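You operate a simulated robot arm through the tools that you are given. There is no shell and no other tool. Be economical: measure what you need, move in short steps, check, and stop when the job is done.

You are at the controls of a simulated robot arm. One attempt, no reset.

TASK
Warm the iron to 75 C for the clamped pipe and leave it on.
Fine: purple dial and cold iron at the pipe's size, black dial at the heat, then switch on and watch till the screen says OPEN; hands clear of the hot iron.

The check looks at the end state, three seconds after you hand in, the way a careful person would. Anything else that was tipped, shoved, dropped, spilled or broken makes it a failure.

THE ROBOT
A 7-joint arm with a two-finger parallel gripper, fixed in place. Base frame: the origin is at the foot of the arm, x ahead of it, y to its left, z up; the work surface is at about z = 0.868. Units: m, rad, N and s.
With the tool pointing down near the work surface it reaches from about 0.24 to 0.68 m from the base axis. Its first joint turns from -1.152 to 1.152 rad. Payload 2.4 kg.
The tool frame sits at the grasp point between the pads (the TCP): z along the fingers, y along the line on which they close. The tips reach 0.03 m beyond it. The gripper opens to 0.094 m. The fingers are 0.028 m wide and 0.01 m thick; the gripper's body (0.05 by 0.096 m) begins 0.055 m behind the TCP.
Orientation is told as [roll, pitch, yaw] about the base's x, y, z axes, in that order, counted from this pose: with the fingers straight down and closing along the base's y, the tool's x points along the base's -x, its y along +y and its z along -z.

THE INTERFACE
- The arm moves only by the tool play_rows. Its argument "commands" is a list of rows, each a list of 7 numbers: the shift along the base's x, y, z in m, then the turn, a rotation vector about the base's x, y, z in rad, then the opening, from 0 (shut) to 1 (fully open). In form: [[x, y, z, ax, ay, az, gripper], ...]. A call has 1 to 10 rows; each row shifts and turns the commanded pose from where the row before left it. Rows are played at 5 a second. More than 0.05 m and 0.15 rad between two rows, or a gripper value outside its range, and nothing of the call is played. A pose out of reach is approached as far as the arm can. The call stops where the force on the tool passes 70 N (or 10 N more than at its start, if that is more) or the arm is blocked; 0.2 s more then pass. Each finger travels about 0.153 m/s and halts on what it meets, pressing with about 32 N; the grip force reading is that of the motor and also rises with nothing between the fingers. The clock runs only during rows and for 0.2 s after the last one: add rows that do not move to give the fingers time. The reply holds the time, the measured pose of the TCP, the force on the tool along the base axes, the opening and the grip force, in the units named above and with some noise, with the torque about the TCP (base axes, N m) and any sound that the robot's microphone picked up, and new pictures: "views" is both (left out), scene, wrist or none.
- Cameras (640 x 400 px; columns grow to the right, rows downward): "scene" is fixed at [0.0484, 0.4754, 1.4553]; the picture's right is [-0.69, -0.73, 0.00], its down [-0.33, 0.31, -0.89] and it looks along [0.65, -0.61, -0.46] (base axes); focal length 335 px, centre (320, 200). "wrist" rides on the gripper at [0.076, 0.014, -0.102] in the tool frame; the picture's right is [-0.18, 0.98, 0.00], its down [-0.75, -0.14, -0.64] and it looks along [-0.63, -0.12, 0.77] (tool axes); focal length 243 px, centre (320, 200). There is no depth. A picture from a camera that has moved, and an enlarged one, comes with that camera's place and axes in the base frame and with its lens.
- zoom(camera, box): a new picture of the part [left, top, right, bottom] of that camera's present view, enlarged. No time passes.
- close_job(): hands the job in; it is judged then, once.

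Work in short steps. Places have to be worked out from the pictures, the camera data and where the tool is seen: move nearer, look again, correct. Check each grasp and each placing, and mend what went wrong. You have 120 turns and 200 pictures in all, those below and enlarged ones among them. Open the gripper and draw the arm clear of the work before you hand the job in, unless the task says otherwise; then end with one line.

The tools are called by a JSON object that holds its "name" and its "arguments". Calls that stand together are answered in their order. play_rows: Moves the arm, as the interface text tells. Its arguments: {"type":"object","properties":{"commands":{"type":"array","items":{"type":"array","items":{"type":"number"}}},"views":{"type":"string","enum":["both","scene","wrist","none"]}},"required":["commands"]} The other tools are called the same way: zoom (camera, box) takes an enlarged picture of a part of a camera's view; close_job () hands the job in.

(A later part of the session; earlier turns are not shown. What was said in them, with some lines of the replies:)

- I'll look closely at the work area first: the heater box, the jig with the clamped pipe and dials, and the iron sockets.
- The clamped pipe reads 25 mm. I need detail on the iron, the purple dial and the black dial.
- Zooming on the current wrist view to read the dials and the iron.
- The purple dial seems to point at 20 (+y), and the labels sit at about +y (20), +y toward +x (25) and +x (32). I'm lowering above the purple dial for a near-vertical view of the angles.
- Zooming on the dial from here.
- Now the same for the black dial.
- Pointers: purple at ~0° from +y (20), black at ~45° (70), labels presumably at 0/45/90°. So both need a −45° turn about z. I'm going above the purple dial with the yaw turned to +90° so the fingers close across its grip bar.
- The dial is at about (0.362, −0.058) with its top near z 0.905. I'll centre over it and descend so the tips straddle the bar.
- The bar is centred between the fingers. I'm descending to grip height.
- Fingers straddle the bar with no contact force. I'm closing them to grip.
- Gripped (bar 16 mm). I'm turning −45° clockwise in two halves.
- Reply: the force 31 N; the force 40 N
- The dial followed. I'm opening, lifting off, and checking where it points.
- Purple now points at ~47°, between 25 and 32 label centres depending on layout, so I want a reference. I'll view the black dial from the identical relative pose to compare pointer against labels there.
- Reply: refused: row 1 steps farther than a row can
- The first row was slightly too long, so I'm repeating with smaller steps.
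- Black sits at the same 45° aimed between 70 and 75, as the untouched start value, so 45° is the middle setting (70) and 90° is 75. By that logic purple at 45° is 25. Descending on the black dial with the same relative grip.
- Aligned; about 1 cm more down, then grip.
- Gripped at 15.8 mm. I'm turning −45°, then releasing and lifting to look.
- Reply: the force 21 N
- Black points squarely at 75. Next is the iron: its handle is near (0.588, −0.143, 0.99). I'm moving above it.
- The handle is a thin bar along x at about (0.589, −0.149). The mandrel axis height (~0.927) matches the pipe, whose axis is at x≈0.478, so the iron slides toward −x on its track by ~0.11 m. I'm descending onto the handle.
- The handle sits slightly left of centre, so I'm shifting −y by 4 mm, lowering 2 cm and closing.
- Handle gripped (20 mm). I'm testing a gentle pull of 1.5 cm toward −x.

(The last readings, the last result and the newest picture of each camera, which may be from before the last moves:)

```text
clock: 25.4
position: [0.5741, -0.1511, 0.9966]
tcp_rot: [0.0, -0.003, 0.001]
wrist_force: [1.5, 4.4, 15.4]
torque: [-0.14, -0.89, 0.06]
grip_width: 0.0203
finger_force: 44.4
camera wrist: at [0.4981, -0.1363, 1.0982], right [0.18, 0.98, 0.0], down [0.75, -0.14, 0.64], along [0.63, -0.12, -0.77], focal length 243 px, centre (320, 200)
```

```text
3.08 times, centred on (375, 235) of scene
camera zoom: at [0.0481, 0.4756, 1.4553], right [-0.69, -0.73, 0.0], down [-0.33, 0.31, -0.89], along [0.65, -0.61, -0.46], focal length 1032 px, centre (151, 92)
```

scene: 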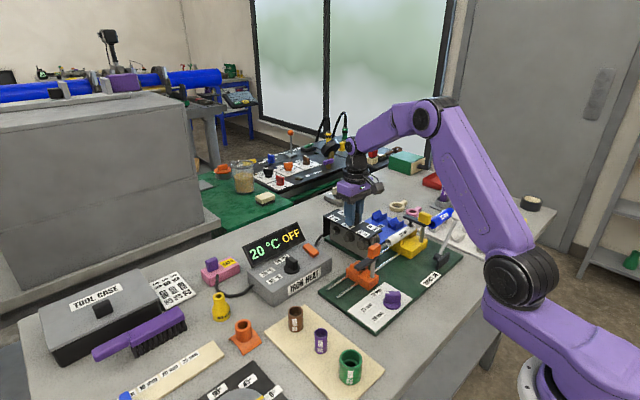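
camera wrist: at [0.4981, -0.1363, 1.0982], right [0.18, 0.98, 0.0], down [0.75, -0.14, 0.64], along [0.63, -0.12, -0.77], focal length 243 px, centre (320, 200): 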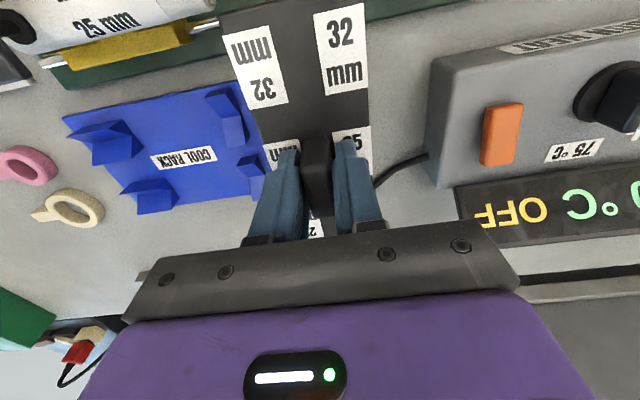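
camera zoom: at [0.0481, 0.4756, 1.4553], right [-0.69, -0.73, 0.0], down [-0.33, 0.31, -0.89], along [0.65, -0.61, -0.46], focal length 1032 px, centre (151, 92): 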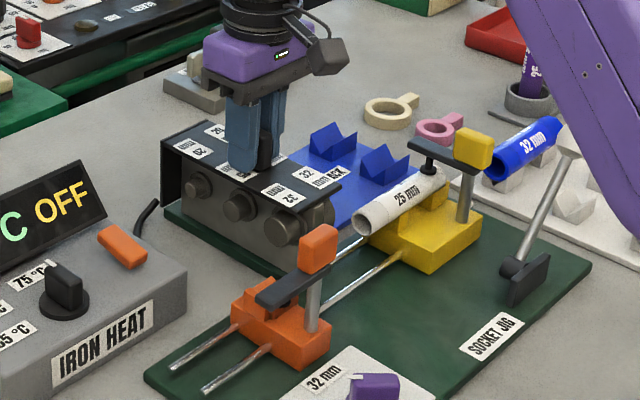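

It slides freely. I'm continuing 5 cm in small steps.

{"name": "play_rows", "arguments": {"commands": [[-0.01, 0, 0, 0, 0, 0, 0], [-0.01, 0, 0, 0, 0, 0, 0], [-0.01, 0, 0, 0, 0, 0, 0], [-0.01, 0, 0, 0, 0, 0, 0], [-0.01, 0, 0, 0, 0, 0, 0], [0, 0, 0, 0, 0, 0, 0]]}}

{"name": "zoom", "arguments": {"camera": "scene", "box": [305, 170, 445, 300]}}

```text
clock: 26.8
position: [0.5238, -0.1502, 0.9968]
tcp_rot: [0.001, -0.003, -0.001]
wrist_force: [1.3, 9.8, 36.1]
torque: [0.1, 1.11, -0.14]
grip_width: 0.0202
finger_force: 44.8
camera wrist: at [0.4482, -0.1363, 1.0981], right [0.18, 0.98, 0.0], down [0.75, -0.14, 0.64], along [0.63, -0.12, -0.76], focal length 243 px, centre (320, 200)
```

scene: 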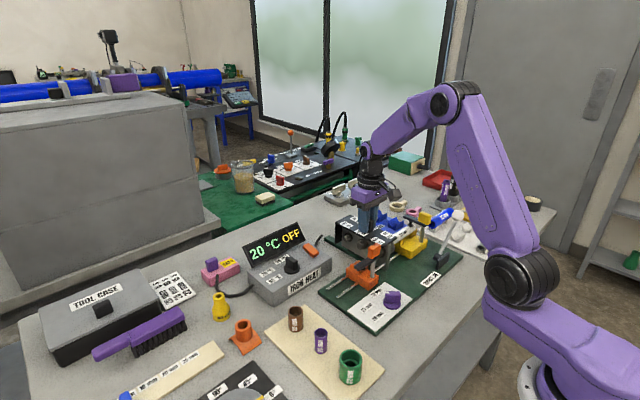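
wrist: 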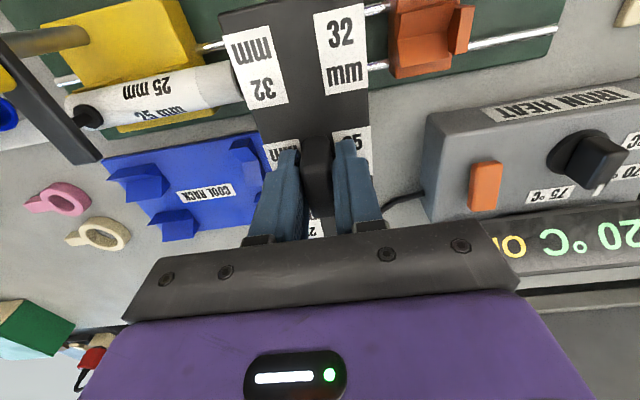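

```text
3.08 times, centred on (375, 235) of scene
camera zoom: at [0.0479, 0.4758, 1.4552], right [-0.69, -0.73, 0.0], down [-0.33, 0.31, -0.89], along [0.65, -0.61, -0.46], focal length 1032 px, centre (151, 92)
```

zoom: 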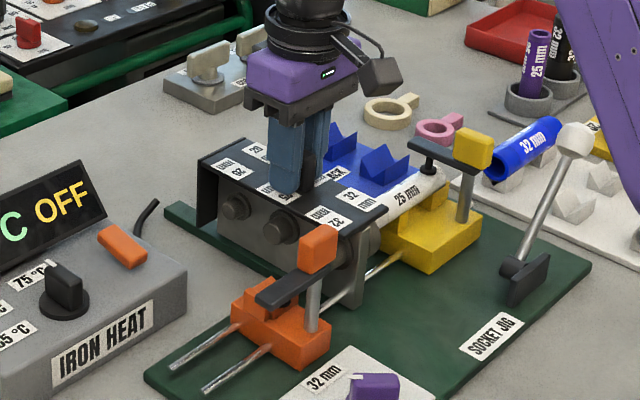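

Force along z is building slightly (pressing down), so I ease the hand up 1.5 mm while pulling on. About 4.5 cm more should bring 25 near the pipe axis.

{"name": "play_rows", "arguments": {"commands": [[0, 0, 0.0015, 0, 0, 0, 0], [-0.01, 0, 0, 0, 0, 0, 0], [-0.01, 0, 0, 0, 0, 0, 0], [-0.01, 0, 0, 0, 0, 0, 0], [-0.01, 0, 0, 0, 0, 0, 0], [0, 0, 0, 0, 0, 0, 0]]}}

{"name": "zoom", "arguments": {"camera": "scene", "box": [325, 180, 445, 300]}}

{"name": "zoom", "arguments": {"camera": "wrist", "box": [40, 0, 480, 240]}}

```text
clock: 28.2
position: [0.4835, -0.1507, 0.9968]
tcp_rot: [0.0, -0.001, 0.001]
wrist_force: [-2.3, 14.6, 26.4]
torque: [0.09, -1.03, 0.16]
grip_width: 0.0206
finger_force: 44.8
camera wrist: at [0.4081, -0.1363, 1.0983], right [0.18, 0.98, 0.0], down [0.75, -0.14, 0.64], along [0.63, -0.12, -0.77], focal length 243 px, centre (320, 200)
```

scene: 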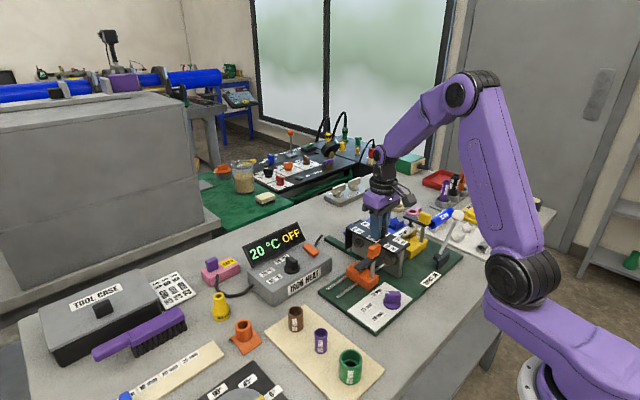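
wrist: 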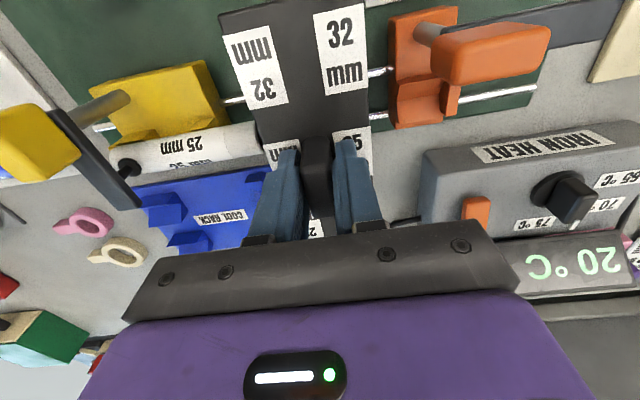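

```text
3.33 times, centred on (385, 240) of scene
camera zoom: at [0.0479, 0.4759, 1.4552], right [-0.69, -0.73, 0.0], down [-0.33, 0.31, -0.89], along [0.65, -0.61, -0.46], focal length 1118 px, centre (103, 67)
```

zoom: 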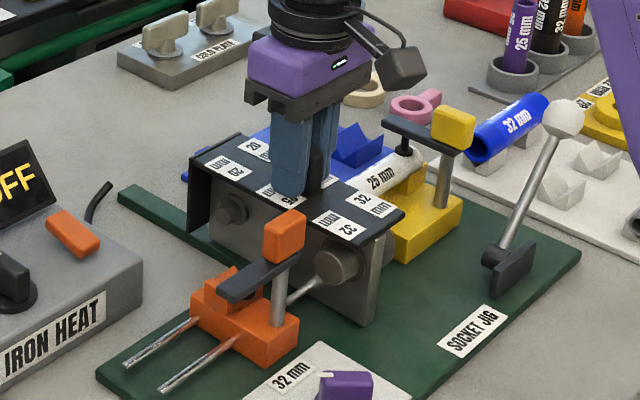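

```text
1.45 times, centred on (260, 120) of wrist
camera zoom: at [0.4081, -0.1363, 1.0983], right [0.18, 0.98, 0.0], down [0.75, -0.14, 0.64], along [0.63, -0.12, -0.77], focal length 353 px, centre (407, 316)
```

zoom: 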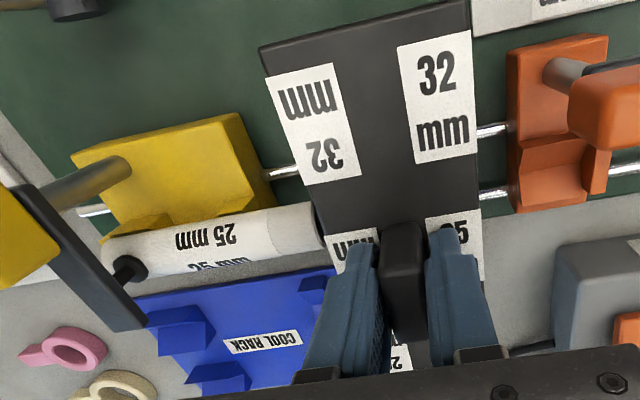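

25's axis is now at about x 0.484 against pipe axis ≈0.479, so it needs ~5 mm more. I'll do that, then release and check from above.

{"name": "play_rows", "arguments": {"commands": [[-0.0028, 0, 0, 0, 0, 0, 0], [-0.0027, 0, 0, 0, 0, 0, 0], [0, 0, 0, 0, 0, 0, 0], [0, 0, 0, 0, 0, 0, 0.4], [0, 0, 0, 0, 0, 0, 0.6], [0, 0, 0.03, 0, 0, 0, 0.6], [0, 0, 0.04, 0, 0, 0, 0.6], [0, 0, 0.04, 0, 0, 0, 0.6], [0, 0, 0.03, 0, 0, 0, 0.6]]}}

{"name": "zoom", "arguments": {"camera": "scene", "box": [325, 180, 445, 300]}}

{"name": "zoom", "arguments": {"camera": "wrist", "box": [140, 0, 460, 190]}}

```text
clock: 30.2
position: [0.477, -0.15, 1.1373]
tcp_rot: [0.001, 0.001, -0.001]
wrist_force: [0.6, 0.3, -1.1]
torque: [-0.01, 0.02, -0.03]
grip_width: 0.0562
finger_force: 0.2
camera wrist: at [0.4028, -0.1366, 1.2395], right [0.18, 0.98, 0.0], down [0.75, -0.14, 0.64], along [0.63, -0.12, -0.77], focal length 243 px, centre (320, 200)
```

scene: 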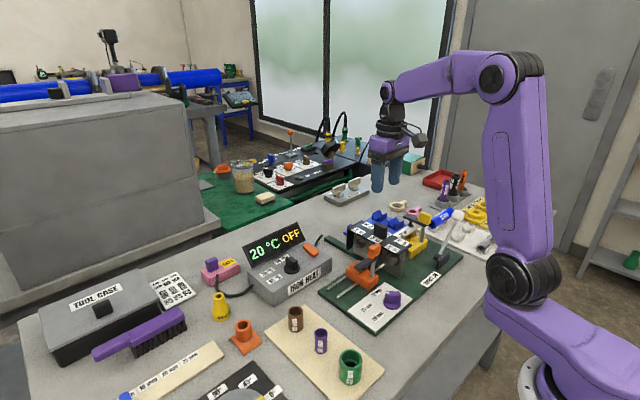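
wrist: 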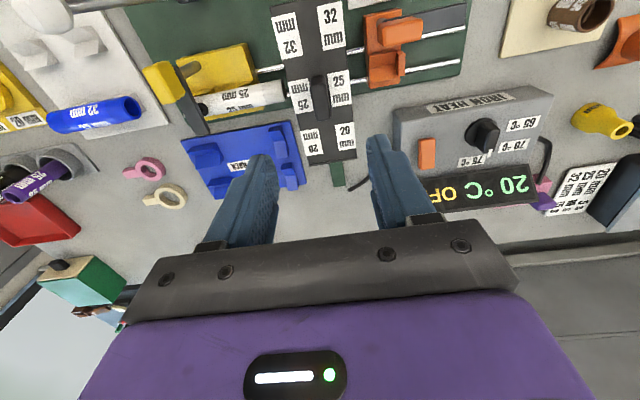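

```text
3.33 times, centred on (385, 240) of scene
camera zoom: at [0.0484, 0.4754, 1.4553], right [-0.69, -0.73, 0.0], down [-0.33, 0.31, -0.89], along [0.65, -0.61, -0.46], focal length 1118 px, centre (103, 67)
```

zoom: 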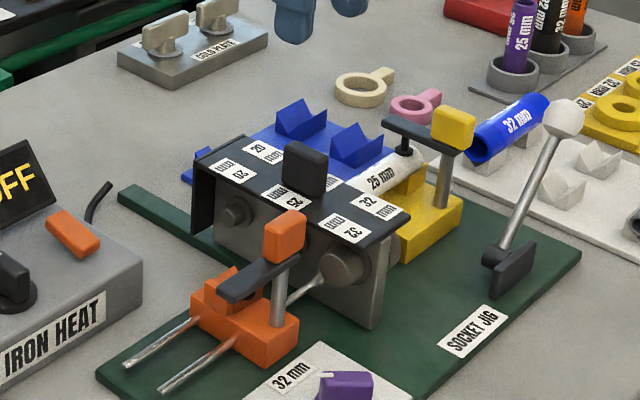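

```text
2.00 times, centred on (300, 95) of wrist
camera zoom: at [0.4028, -0.1366, 1.2395], right [0.18, 0.98, 0.0], down [0.75, -0.14, 0.64], along [0.63, -0.12, -0.77], focal length 485 px, centre (360, 410)
```

zoom: 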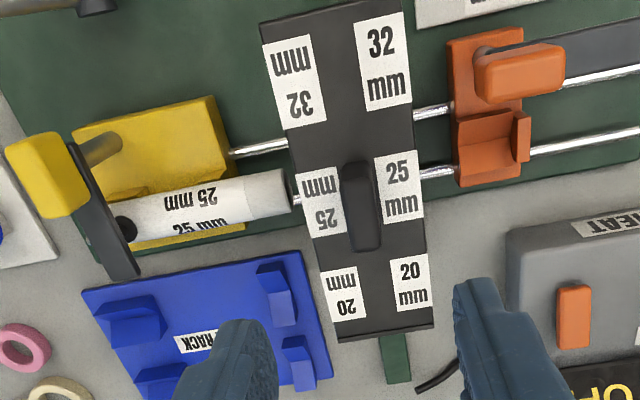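

25 is lined up with the pipe (labels x≈0.482, pipe axis ≈0.481). Now the orange switch near (0.596, −0.006): I'm shutting the fingers and moving over it for a close look.

{"name": "play_rows", "arguments": {"commands": [[0.02, 0.03, 0, 0, 0, 0, 0.3], [0.02, 0.03, 0, 0, 0, 0, 0], [0.02, 0.03, -0.01, 0, 0, 0, 0], [0.02, 0.03, -0.025, 0, 0, 0, 0], [0.02, 0.024, -0.03, 0, 0, 0, 0], [0, 0, 0, 0, 0, 0, 0]]}}

{"name": "zoom", "arguments": {"camera": "wrist", "box": [240, 50, 420, 170]}}

{"name": "zoom", "arguments": {"camera": "scene", "box": [270, 220, 350, 280]}}

```text
clock: 31.6
position: [0.5797, -0.0041, 1.0693]
tcp_rot: [0.001, -0.001, 0.0]
wrist_force: [-0.1, -0.5, -0.5]
torque: [-0.02, -0.03, 0.0]
grip_width: 0.0001
finger_force: 32.2
camera wrist: at [0.5034, 0.0089, 1.1711], right [0.19, 0.98, 0.0], down [0.75, -0.14, 0.64], along [0.63, -0.12, -0.77], focal length 243 px, centre (320, 200)
```

scene: 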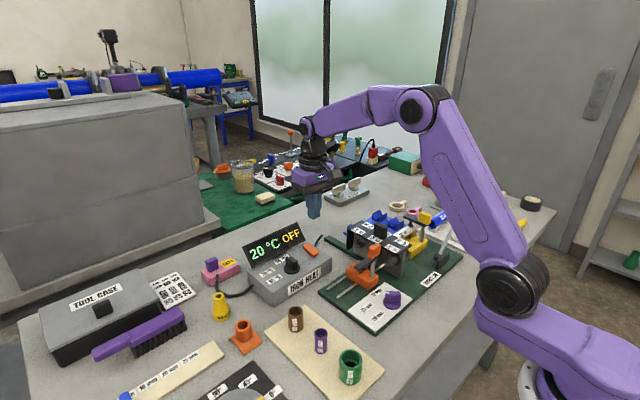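
wrist: 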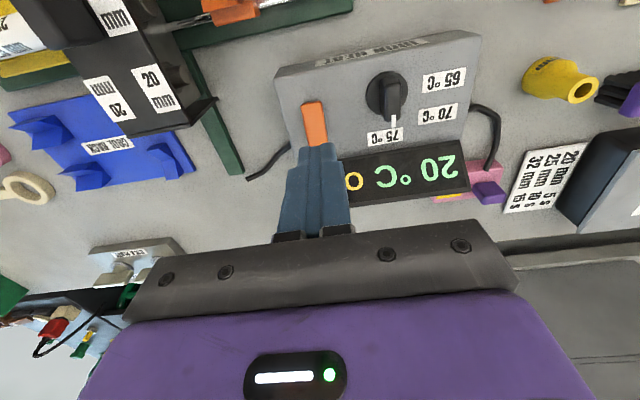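

```text
3.33 times, centred on (330, 110) of wrist
camera zoom: at [0.5034, 0.0089, 1.1711], right [0.19, 0.98, 0.0], down [0.75, -0.14, 0.64], along [0.63, -0.12, -0.77], focal length 809 px, centre (287, 500)
```

zoom: 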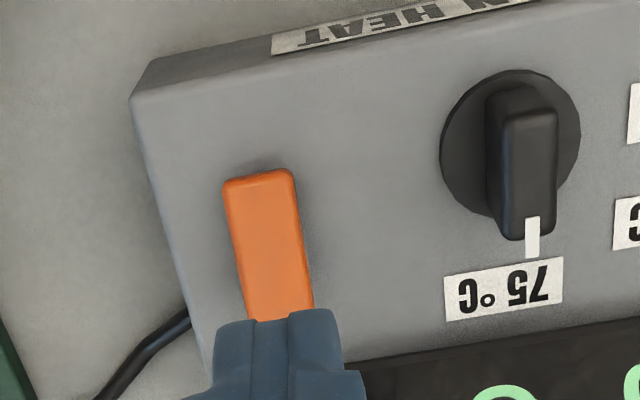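

```text
6.67 times, centred on (310, 250) of scene
camera zoom: at [0.0484, 0.4754, 1.4553], right [-0.69, -0.73, 0.0], down [-0.33, 0.31, -0.89], along [0.65, -0.61, -0.46], focal length 2235 px, centre (387, -133)
```

zoom: 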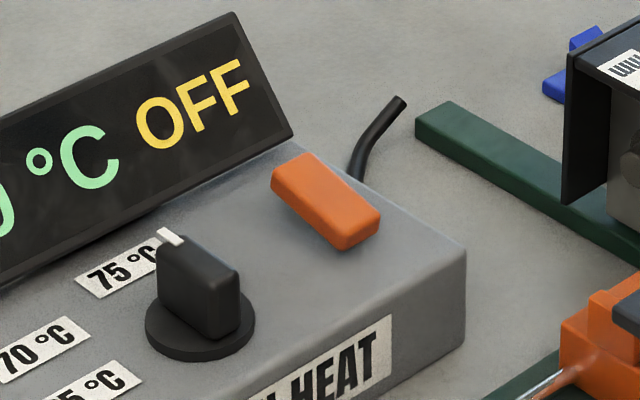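

The rocker's far (+x) end stands higher (near end pressed = OFF). It spans x≈0.584–0.626 at y≈−0.016. I'll position the closed tips over the far half and look before pressing.

{"name": "play_rows", "arguments": {"commands": [[0.02, -0.006, -0.03, 0, 0, 0, 0], [0.02, -0.006, -0.03, 0, 0, 0, 0], [0, 0, -0.03, 0, 0, 0, 0], [0, 0, 0, 0, 0, 0, 0]]}}

{"name": "zoom", "arguments": {"camera": "wrist", "box": [240, 80, 420, 220]}}

{"name": "zoom", "arguments": {"camera": "scene", "box": [270, 210, 350, 280]}}

```text
clock: 32.6
position: [0.619, -0.0185, 0.9818]
tcp_rot: [0.0, 0.0, -0.001]
wrist_force: [-0.6, 0.0, -0.4]
torque: [0.0, 0.03, 0.03]
grip_width: 0.0001
finger_force: 31.4
camera wrist: at [0.5428, -0.0054, 1.0829], right [0.18, 0.98, 0.0], down [0.75, -0.14, 0.64], along [0.63, -0.12, -0.77], focal length 243 px, centre (320, 200)
```

scene: 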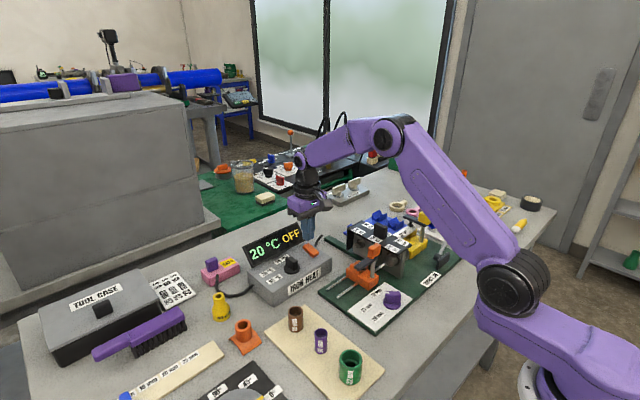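
wrist: 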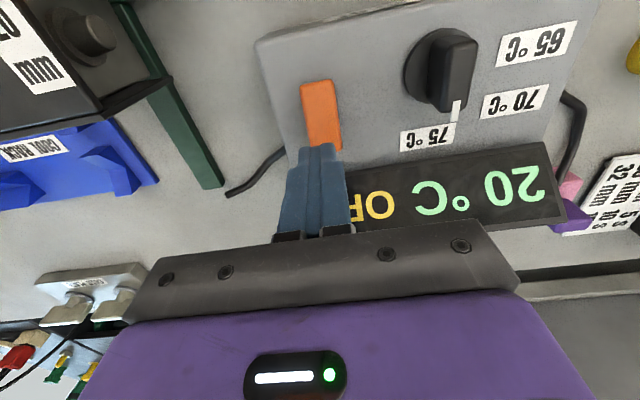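

```text
2.86 times, centred on (330, 150) of wrist
camera zoom: at [0.5428, -0.0054, 1.0829], right [0.18, 0.98, 0.0], down [0.75, -0.14, 0.64], along [0.63, -0.12, -0.77], focal length 693 px, centre (291, 343)
```

zoom: 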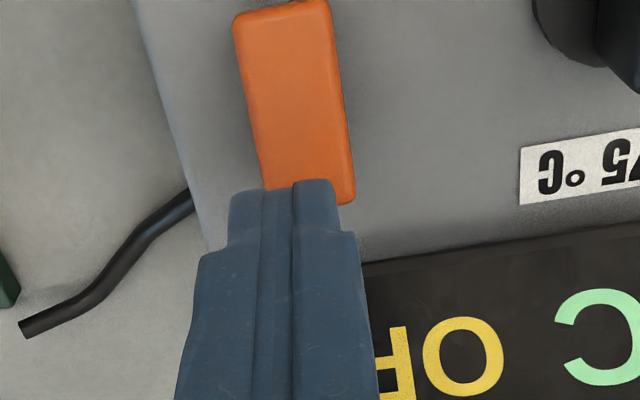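

```text
5.71 times, centred on (310, 245) of scene
camera zoom: at [0.0484, 0.4754, 1.4553], right [-0.69, -0.73, 0.0], down [-0.33, 0.31, -0.89], along [0.65, -0.61, -0.46], focal length 1916 px, centre (377, -57)
```

zoom: 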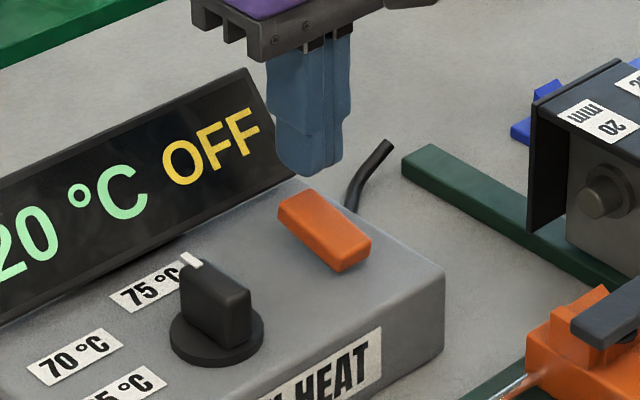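

Tips are over the far half. I'm lowering in small steps until contact and travel.

{"name": "play_rows", "arguments": {"commands": [[-0.001, 0.002, -0.005, 0, 0, 0, 0], [0, 0, -0.005, 0, 0, 0, 0], [0, 0, -0.005, 0, 0, 0, 0], [0, 0, -0.005, 0, 0, 0, 0], [0, 0, -0.003, 0, 0, 0, 0], [0, 0, 0, 0, 0, 0, 0]], "views": "scene"}}

{"name": "zoom", "arguments": {"camera": "scene", "box": [230, 210, 350, 290]}}

```text
clock: 34.0
position: [0.6199, -0.0176, 0.961]
tcp_rot: [0.001, -0.008, -0.001]
wrist_force: [2.7, -0.8, 31.0]
torque: [-0.01, 0.32, 0.18]
grip_width: 0.0
finger_force: 31.6
```

scene: 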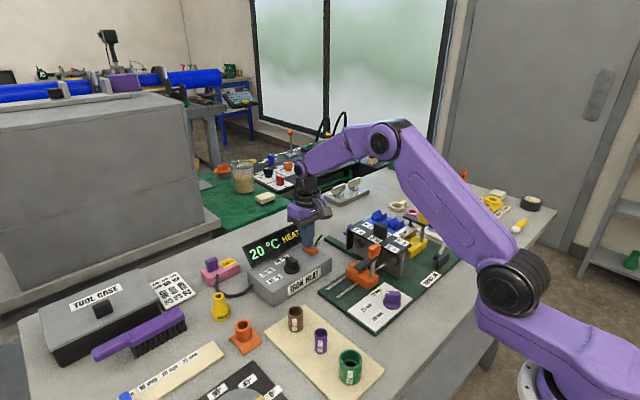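

```text
5.00 times, centred on (290, 250) of scene
camera zoom: at [0.0479, 0.4754, 1.4554], right [-0.69, -0.73, 0.0], down [-0.33, 0.31, -0.89], along [0.65, -0.61, -0.46], focal length 1676 px, centre (470, -50)
```

zoom: 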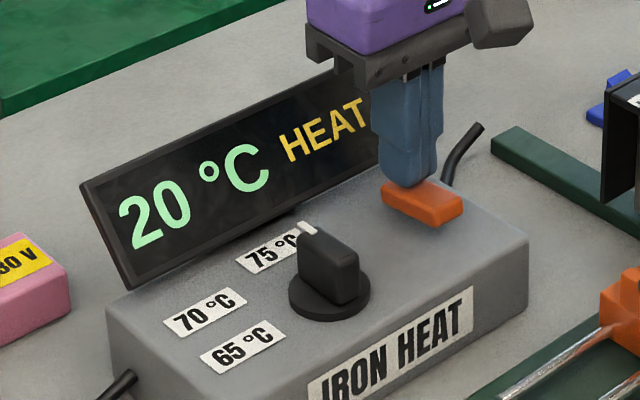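

The screen says HEAT, so it's on. I'm lifting straight up and drawing clear to the near side, away from the iron.

{"name": "play_rows", "arguments": {"commands": [[0, 0, 0.02, 0, 0, 0, 0], [0, 0, 0.04, 0, 0, 0, 0], [0, 0, 0.045, 0, 0, 0, 0], [-0.02, 0.01, 0.04, 0, 0, 0, 0.3], [-0.04, 0.02, 0.02, 0, 0, 0, 0.6], [-0.04, 0.02, 0.02, 0, 0, 0, 1], [-0.04, 0.02, 0.01, 0, 0, 0, 1], [-0.04, 0.02, 0, 0, 0, 0, 1], [0, 0, 0, 0, 0, 0, 1], [0, 0, 0, 0, 0, 0, 1]], "views": "scene"}}

{"name": "zoom", "arguments": {"camera": "scene", "box": [230, 200, 430, 310]}}

```text
clock: 36.2
position: [0.4378, 0.0731, 1.1514]
tcp_rot: [-0.001, 0.0, 0.001]
wrist_force: [-0.2, 0.1, 0.5]
torque: [-0.01, -0.03, 0.0]
grip_width: 0.0943
finger_force: 0.0
```

scene: 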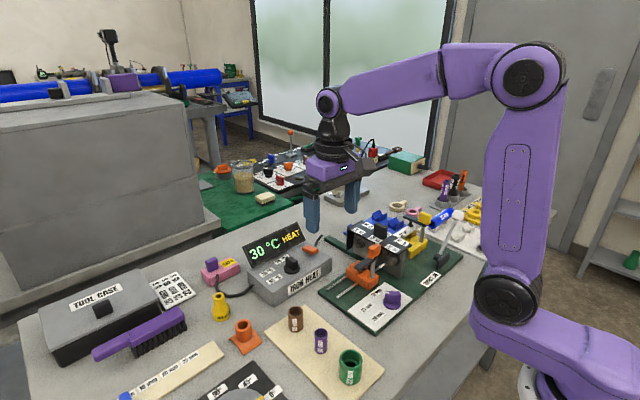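

```text
3.20 times, centred on (330, 255) of scene
camera zoom: at [0.0484, 0.4754, 1.4553], right [-0.69, -0.73, 0.0], down [-0.33, 0.31, -0.89], along [0.65, -0.61, -0.46], focal length 1073 px, centre (288, 24)
```

zoom: 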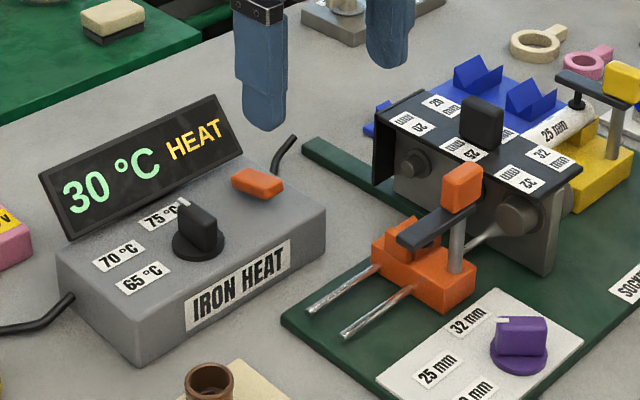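

It's heating (30 °C). I'm backing the arm up higher and waiting.

{"name": "play_rows", "arguments": {"commands": [[-0.03, 0, 0.03, 0, 0, 0, 1], [-0.03, 0, 0.03, 0, 0, 0, 1], [-0.03, 0, 0.03, 0, 0, 0, 1], [0, 0, 0, 0, 0, 0, 1], [0, 0, 0, 0, 0, 0, 1], [0, 0, 0, 0, 0, 0, 1], [0, 0, 0, 0, 0, 0, 1], [0, 0, 0, 0, 0, 0, 1], [0, 0, 0, 0, 0, 0, 1], [0, 0, 0, 0, 0, 0, 1]], "views": "none"}}

{"name": "play_rows", "arguments": {"commands": [[0, 0, 0, 0, 0, 0, 1], [0, 0, 0, 0, 0, 0, 1], [0, 0, 0, 0, 0, 0, 1], [0, 0, 0, 0, 0, 0, 1], [0, 0, 0, 0, 0, 0, 1], [0, 0, 0, 0, 0, 0, 1], [0, 0, 0, 0, 0, 0, 1], [0, 0, 0, 0, 0, 0, 1], [0, 0, 0, 0, 0, 0, 1], [0, 0, 0, 0, 0, 0, 1]], "views": "none"}}

{"name": "play_rows", "arguments": {"commands": [[0, 0, 0, 0, 0, 0, 1], [0, 0, 0, 0, 0, 0, 1], [0, 0, 0, 0, 0, 0, 1], [0, 0, 0, 0, 0, 0, 1], [0, 0, 0, 0, 0, 0, 1], [0, 0, 0, 0, 0, 0, 1], [0, 0, 0, 0, 0, 0, 1], [0, 0, 0, 0, 0, 0, 1], [0, 0, 0, 0, 0, 0, 1], [0, 0, 0, 0, 0, 0, 1]], "views": "none"}}

{"name": "play_rows", "arguments": {"commands": [[0, 0, 0, 0, 0, 0, 1], [0, 0, 0, 0, 0, 0, 1], [0, 0, 0, 0, 0, 0, 1], [0, 0, 0, 0, 0, 0, 1], [0, 0, 0, 0, 0, 0, 1], [0, 0, 0, 0, 0, 0, 1], [0, 0, 0, 0, 0, 0, 1], [0, 0, 0, 0, 0, 0, 1], [0, 0, 0, 0, 0, 0, 1], [0, 0, 0, 0, 0, 0, 1]]}}

{"name": "zoom", "arguments": {"camera": "scene", "box": [230, 200, 430, 310]}}

```text
clock: 38.4
position: [0.3472, 0.0726, 1.2397]
tcp_rot: [0.001, -0.001, 0.0]
wrist_force: [-0.6, -1.2, 1.3]
torque: [0.05, 0.01, 0.01]
grip_width: 0.0939
finger_force: 0.0
```

```text
clock: 40.6
position: [0.3482, 0.0721, 1.2398]
tcp_rot: [0.001, -0.001, -0.001]
wrist_force: [-0.4, 0.6, 0.1]
torque: [-0.02, 0.0, 0.01]
grip_width: 0.0941
finger_force: 0.1
```

```text
clock: 42.8
position: [0.3473, 0.072, 1.2409]
tcp_rot: [-0.001, 0.001, 0.0]
wrist_force: [-0.2, 0.0, 1.0]
torque: [0.0, -0.03, -0.02]
grip_width: 0.0941
finger_force: 0.1
```

```text
clock: 45.0
position: [0.3472, 0.0727, 1.2411]
tcp_rot: [0.001, 0.0, 0.0]
wrist_force: [-0.3, 0.4, -0.4]
torque: [-0.01, 0.06, 0.05]
grip_width: 0.0941
finger_force: 0.1
camera wrist: at [0.2722, 0.0859, 1.343], right [0.18, 0.98, 0.0], down [0.75, -0.14, 0.64], along [0.63, -0.12, -0.77], focal length 243 px, centre (320, 200)
```

scene: 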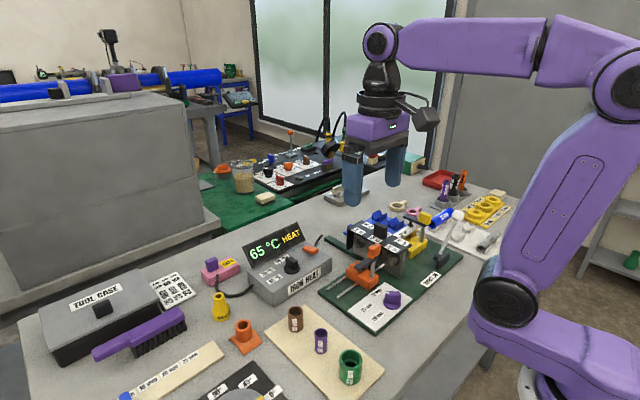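
wrist: 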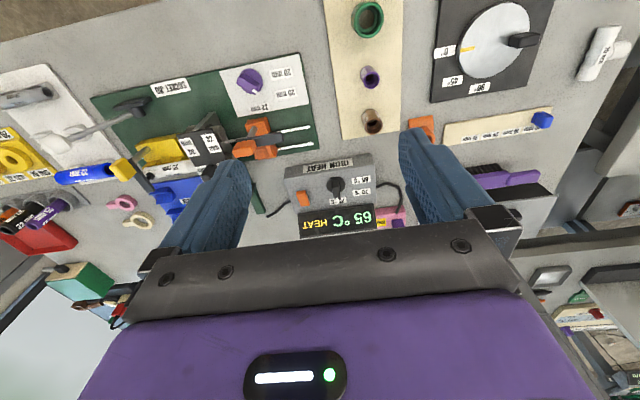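

```text
3.20 times, centred on (330, 255) of scene
camera zoom: at [0.0484, 0.4754, 1.4553], right [-0.69, -0.73, 0.0], down [-0.33, 0.31, -0.89], along [0.65, -0.61, -0.46], focal length 1073 px, centre (288, 24)
```

zoom: 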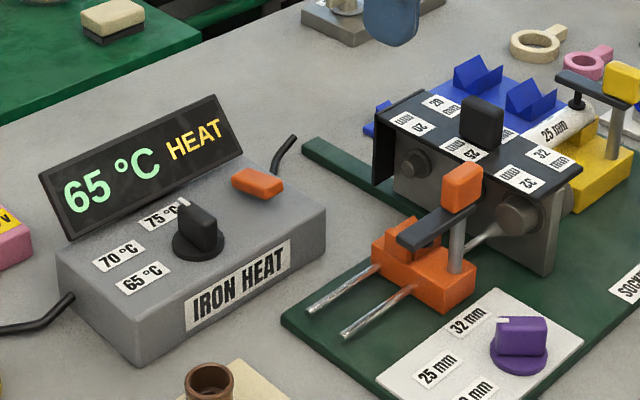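

65 °C and climbing; I'm waiting further.

{"name": "play_rows", "arguments": {"commands": [[0, 0, 0, 0, 0, 0, 1], [0, 0, 0, 0, 0, 0, 1], [0, 0, 0, 0, 0, 0, 1], [0, 0, 0, 0, 0, 0, 1], [0, 0, 0, 0, 0, 0, 1], [0, 0, 0, 0, 0, 0, 1], [0, 0, 0, 0, 0, 0, 1], [0, 0, 0, 0, 0, 0, 1], [0, 0, 0, 0, 0, 0, 1], [0, 0, 0, 0, 0, 0, 1]], "views": "none"}}

{"name": "play_rows", "arguments": {"commands": [[0, 0, 0, 0, 0, 0, 1], [0, 0, 0, 0, 0, 0, 1], [0, 0, 0, 0, 0, 0, 1], [0, 0, 0, 0, 0, 0, 1], [0, 0, 0, 0, 0, 0, 1], [0, 0, 0, 0, 0, 0, 1], [0, 0, 0, 0, 0, 0, 1], [0, 0, 0, 0, 0, 0, 1], [0, 0, 0, 0, 0, 0, 1], [0, 0, 0, 0, 0, 0, 1]], "views": "none"}}

{"name": "zoom", "arguments": {"camera": "scene", "box": [230, 200, 430, 310]}}

{"name": "zoom", "arguments": {"camera": "wrist", "box": [80, 30, 340, 220]}}

```text
clock: 47.2
position: [0.3475, 0.0721, 1.2413]
tcp_rot: [0.001, 0.001, -0.001]
wrist_force: [0.4, -0.3, 0.2]
torque: [0.04, 0.01, 0.0]
grip_width: 0.094
finger_force: 0.1
```

```text
clock: 49.4
position: [0.3465, 0.0725, 1.2415]
tcp_rot: [0.001, 0.0, -0.001]
wrist_force: [0.3, -0.4, -0.1]
torque: [0.01, 0.0, 0.0]
grip_width: 0.0942
finger_force: 0.0
```

```text
3.20 times, centred on (330, 255) of scene
camera zoom: at [0.0484, 0.4754, 1.4553], right [-0.69, -0.73, 0.0], down [-0.33, 0.31, -0.89], along [0.65, -0.61, -0.46], focal length 1073 px, centre (288, 24)
```

zoom: 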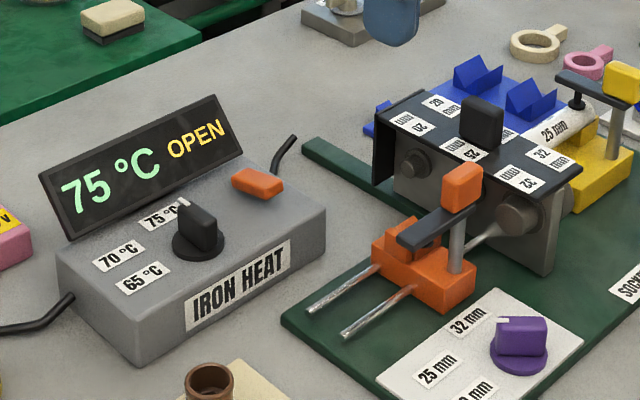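

```text
2.11 times, centred on (210, 125) of wrist
camera zoom: at [0.2722, 0.0859, 1.343], right [0.18, 0.98, 0.0], down [0.75, -0.14, 0.64], along [0.63, -0.12, -0.77], focal length 511 px, centre (552, 358)
```

zoom: 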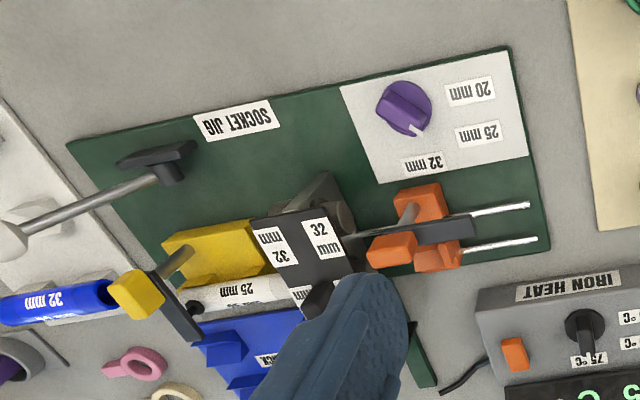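

The screen reads 75 °C OPEN. Dials and iron are set, and the arm is clear with the gripper open. I'm handing in.

{"name": "close_job", "arguments": {}}

```text
The job is handed in.
```

The job is handed in: the screen read 75 °C OPEN, the iron was left on with its 25 mm size lined up to the clamped pipe, and the black dial was at 75. I judged the purple dial's 25 mm setting to be 45° because the black dial started at that angle for its middle label (70); its pointer sits a little past the centre of the printed 25 mm label.
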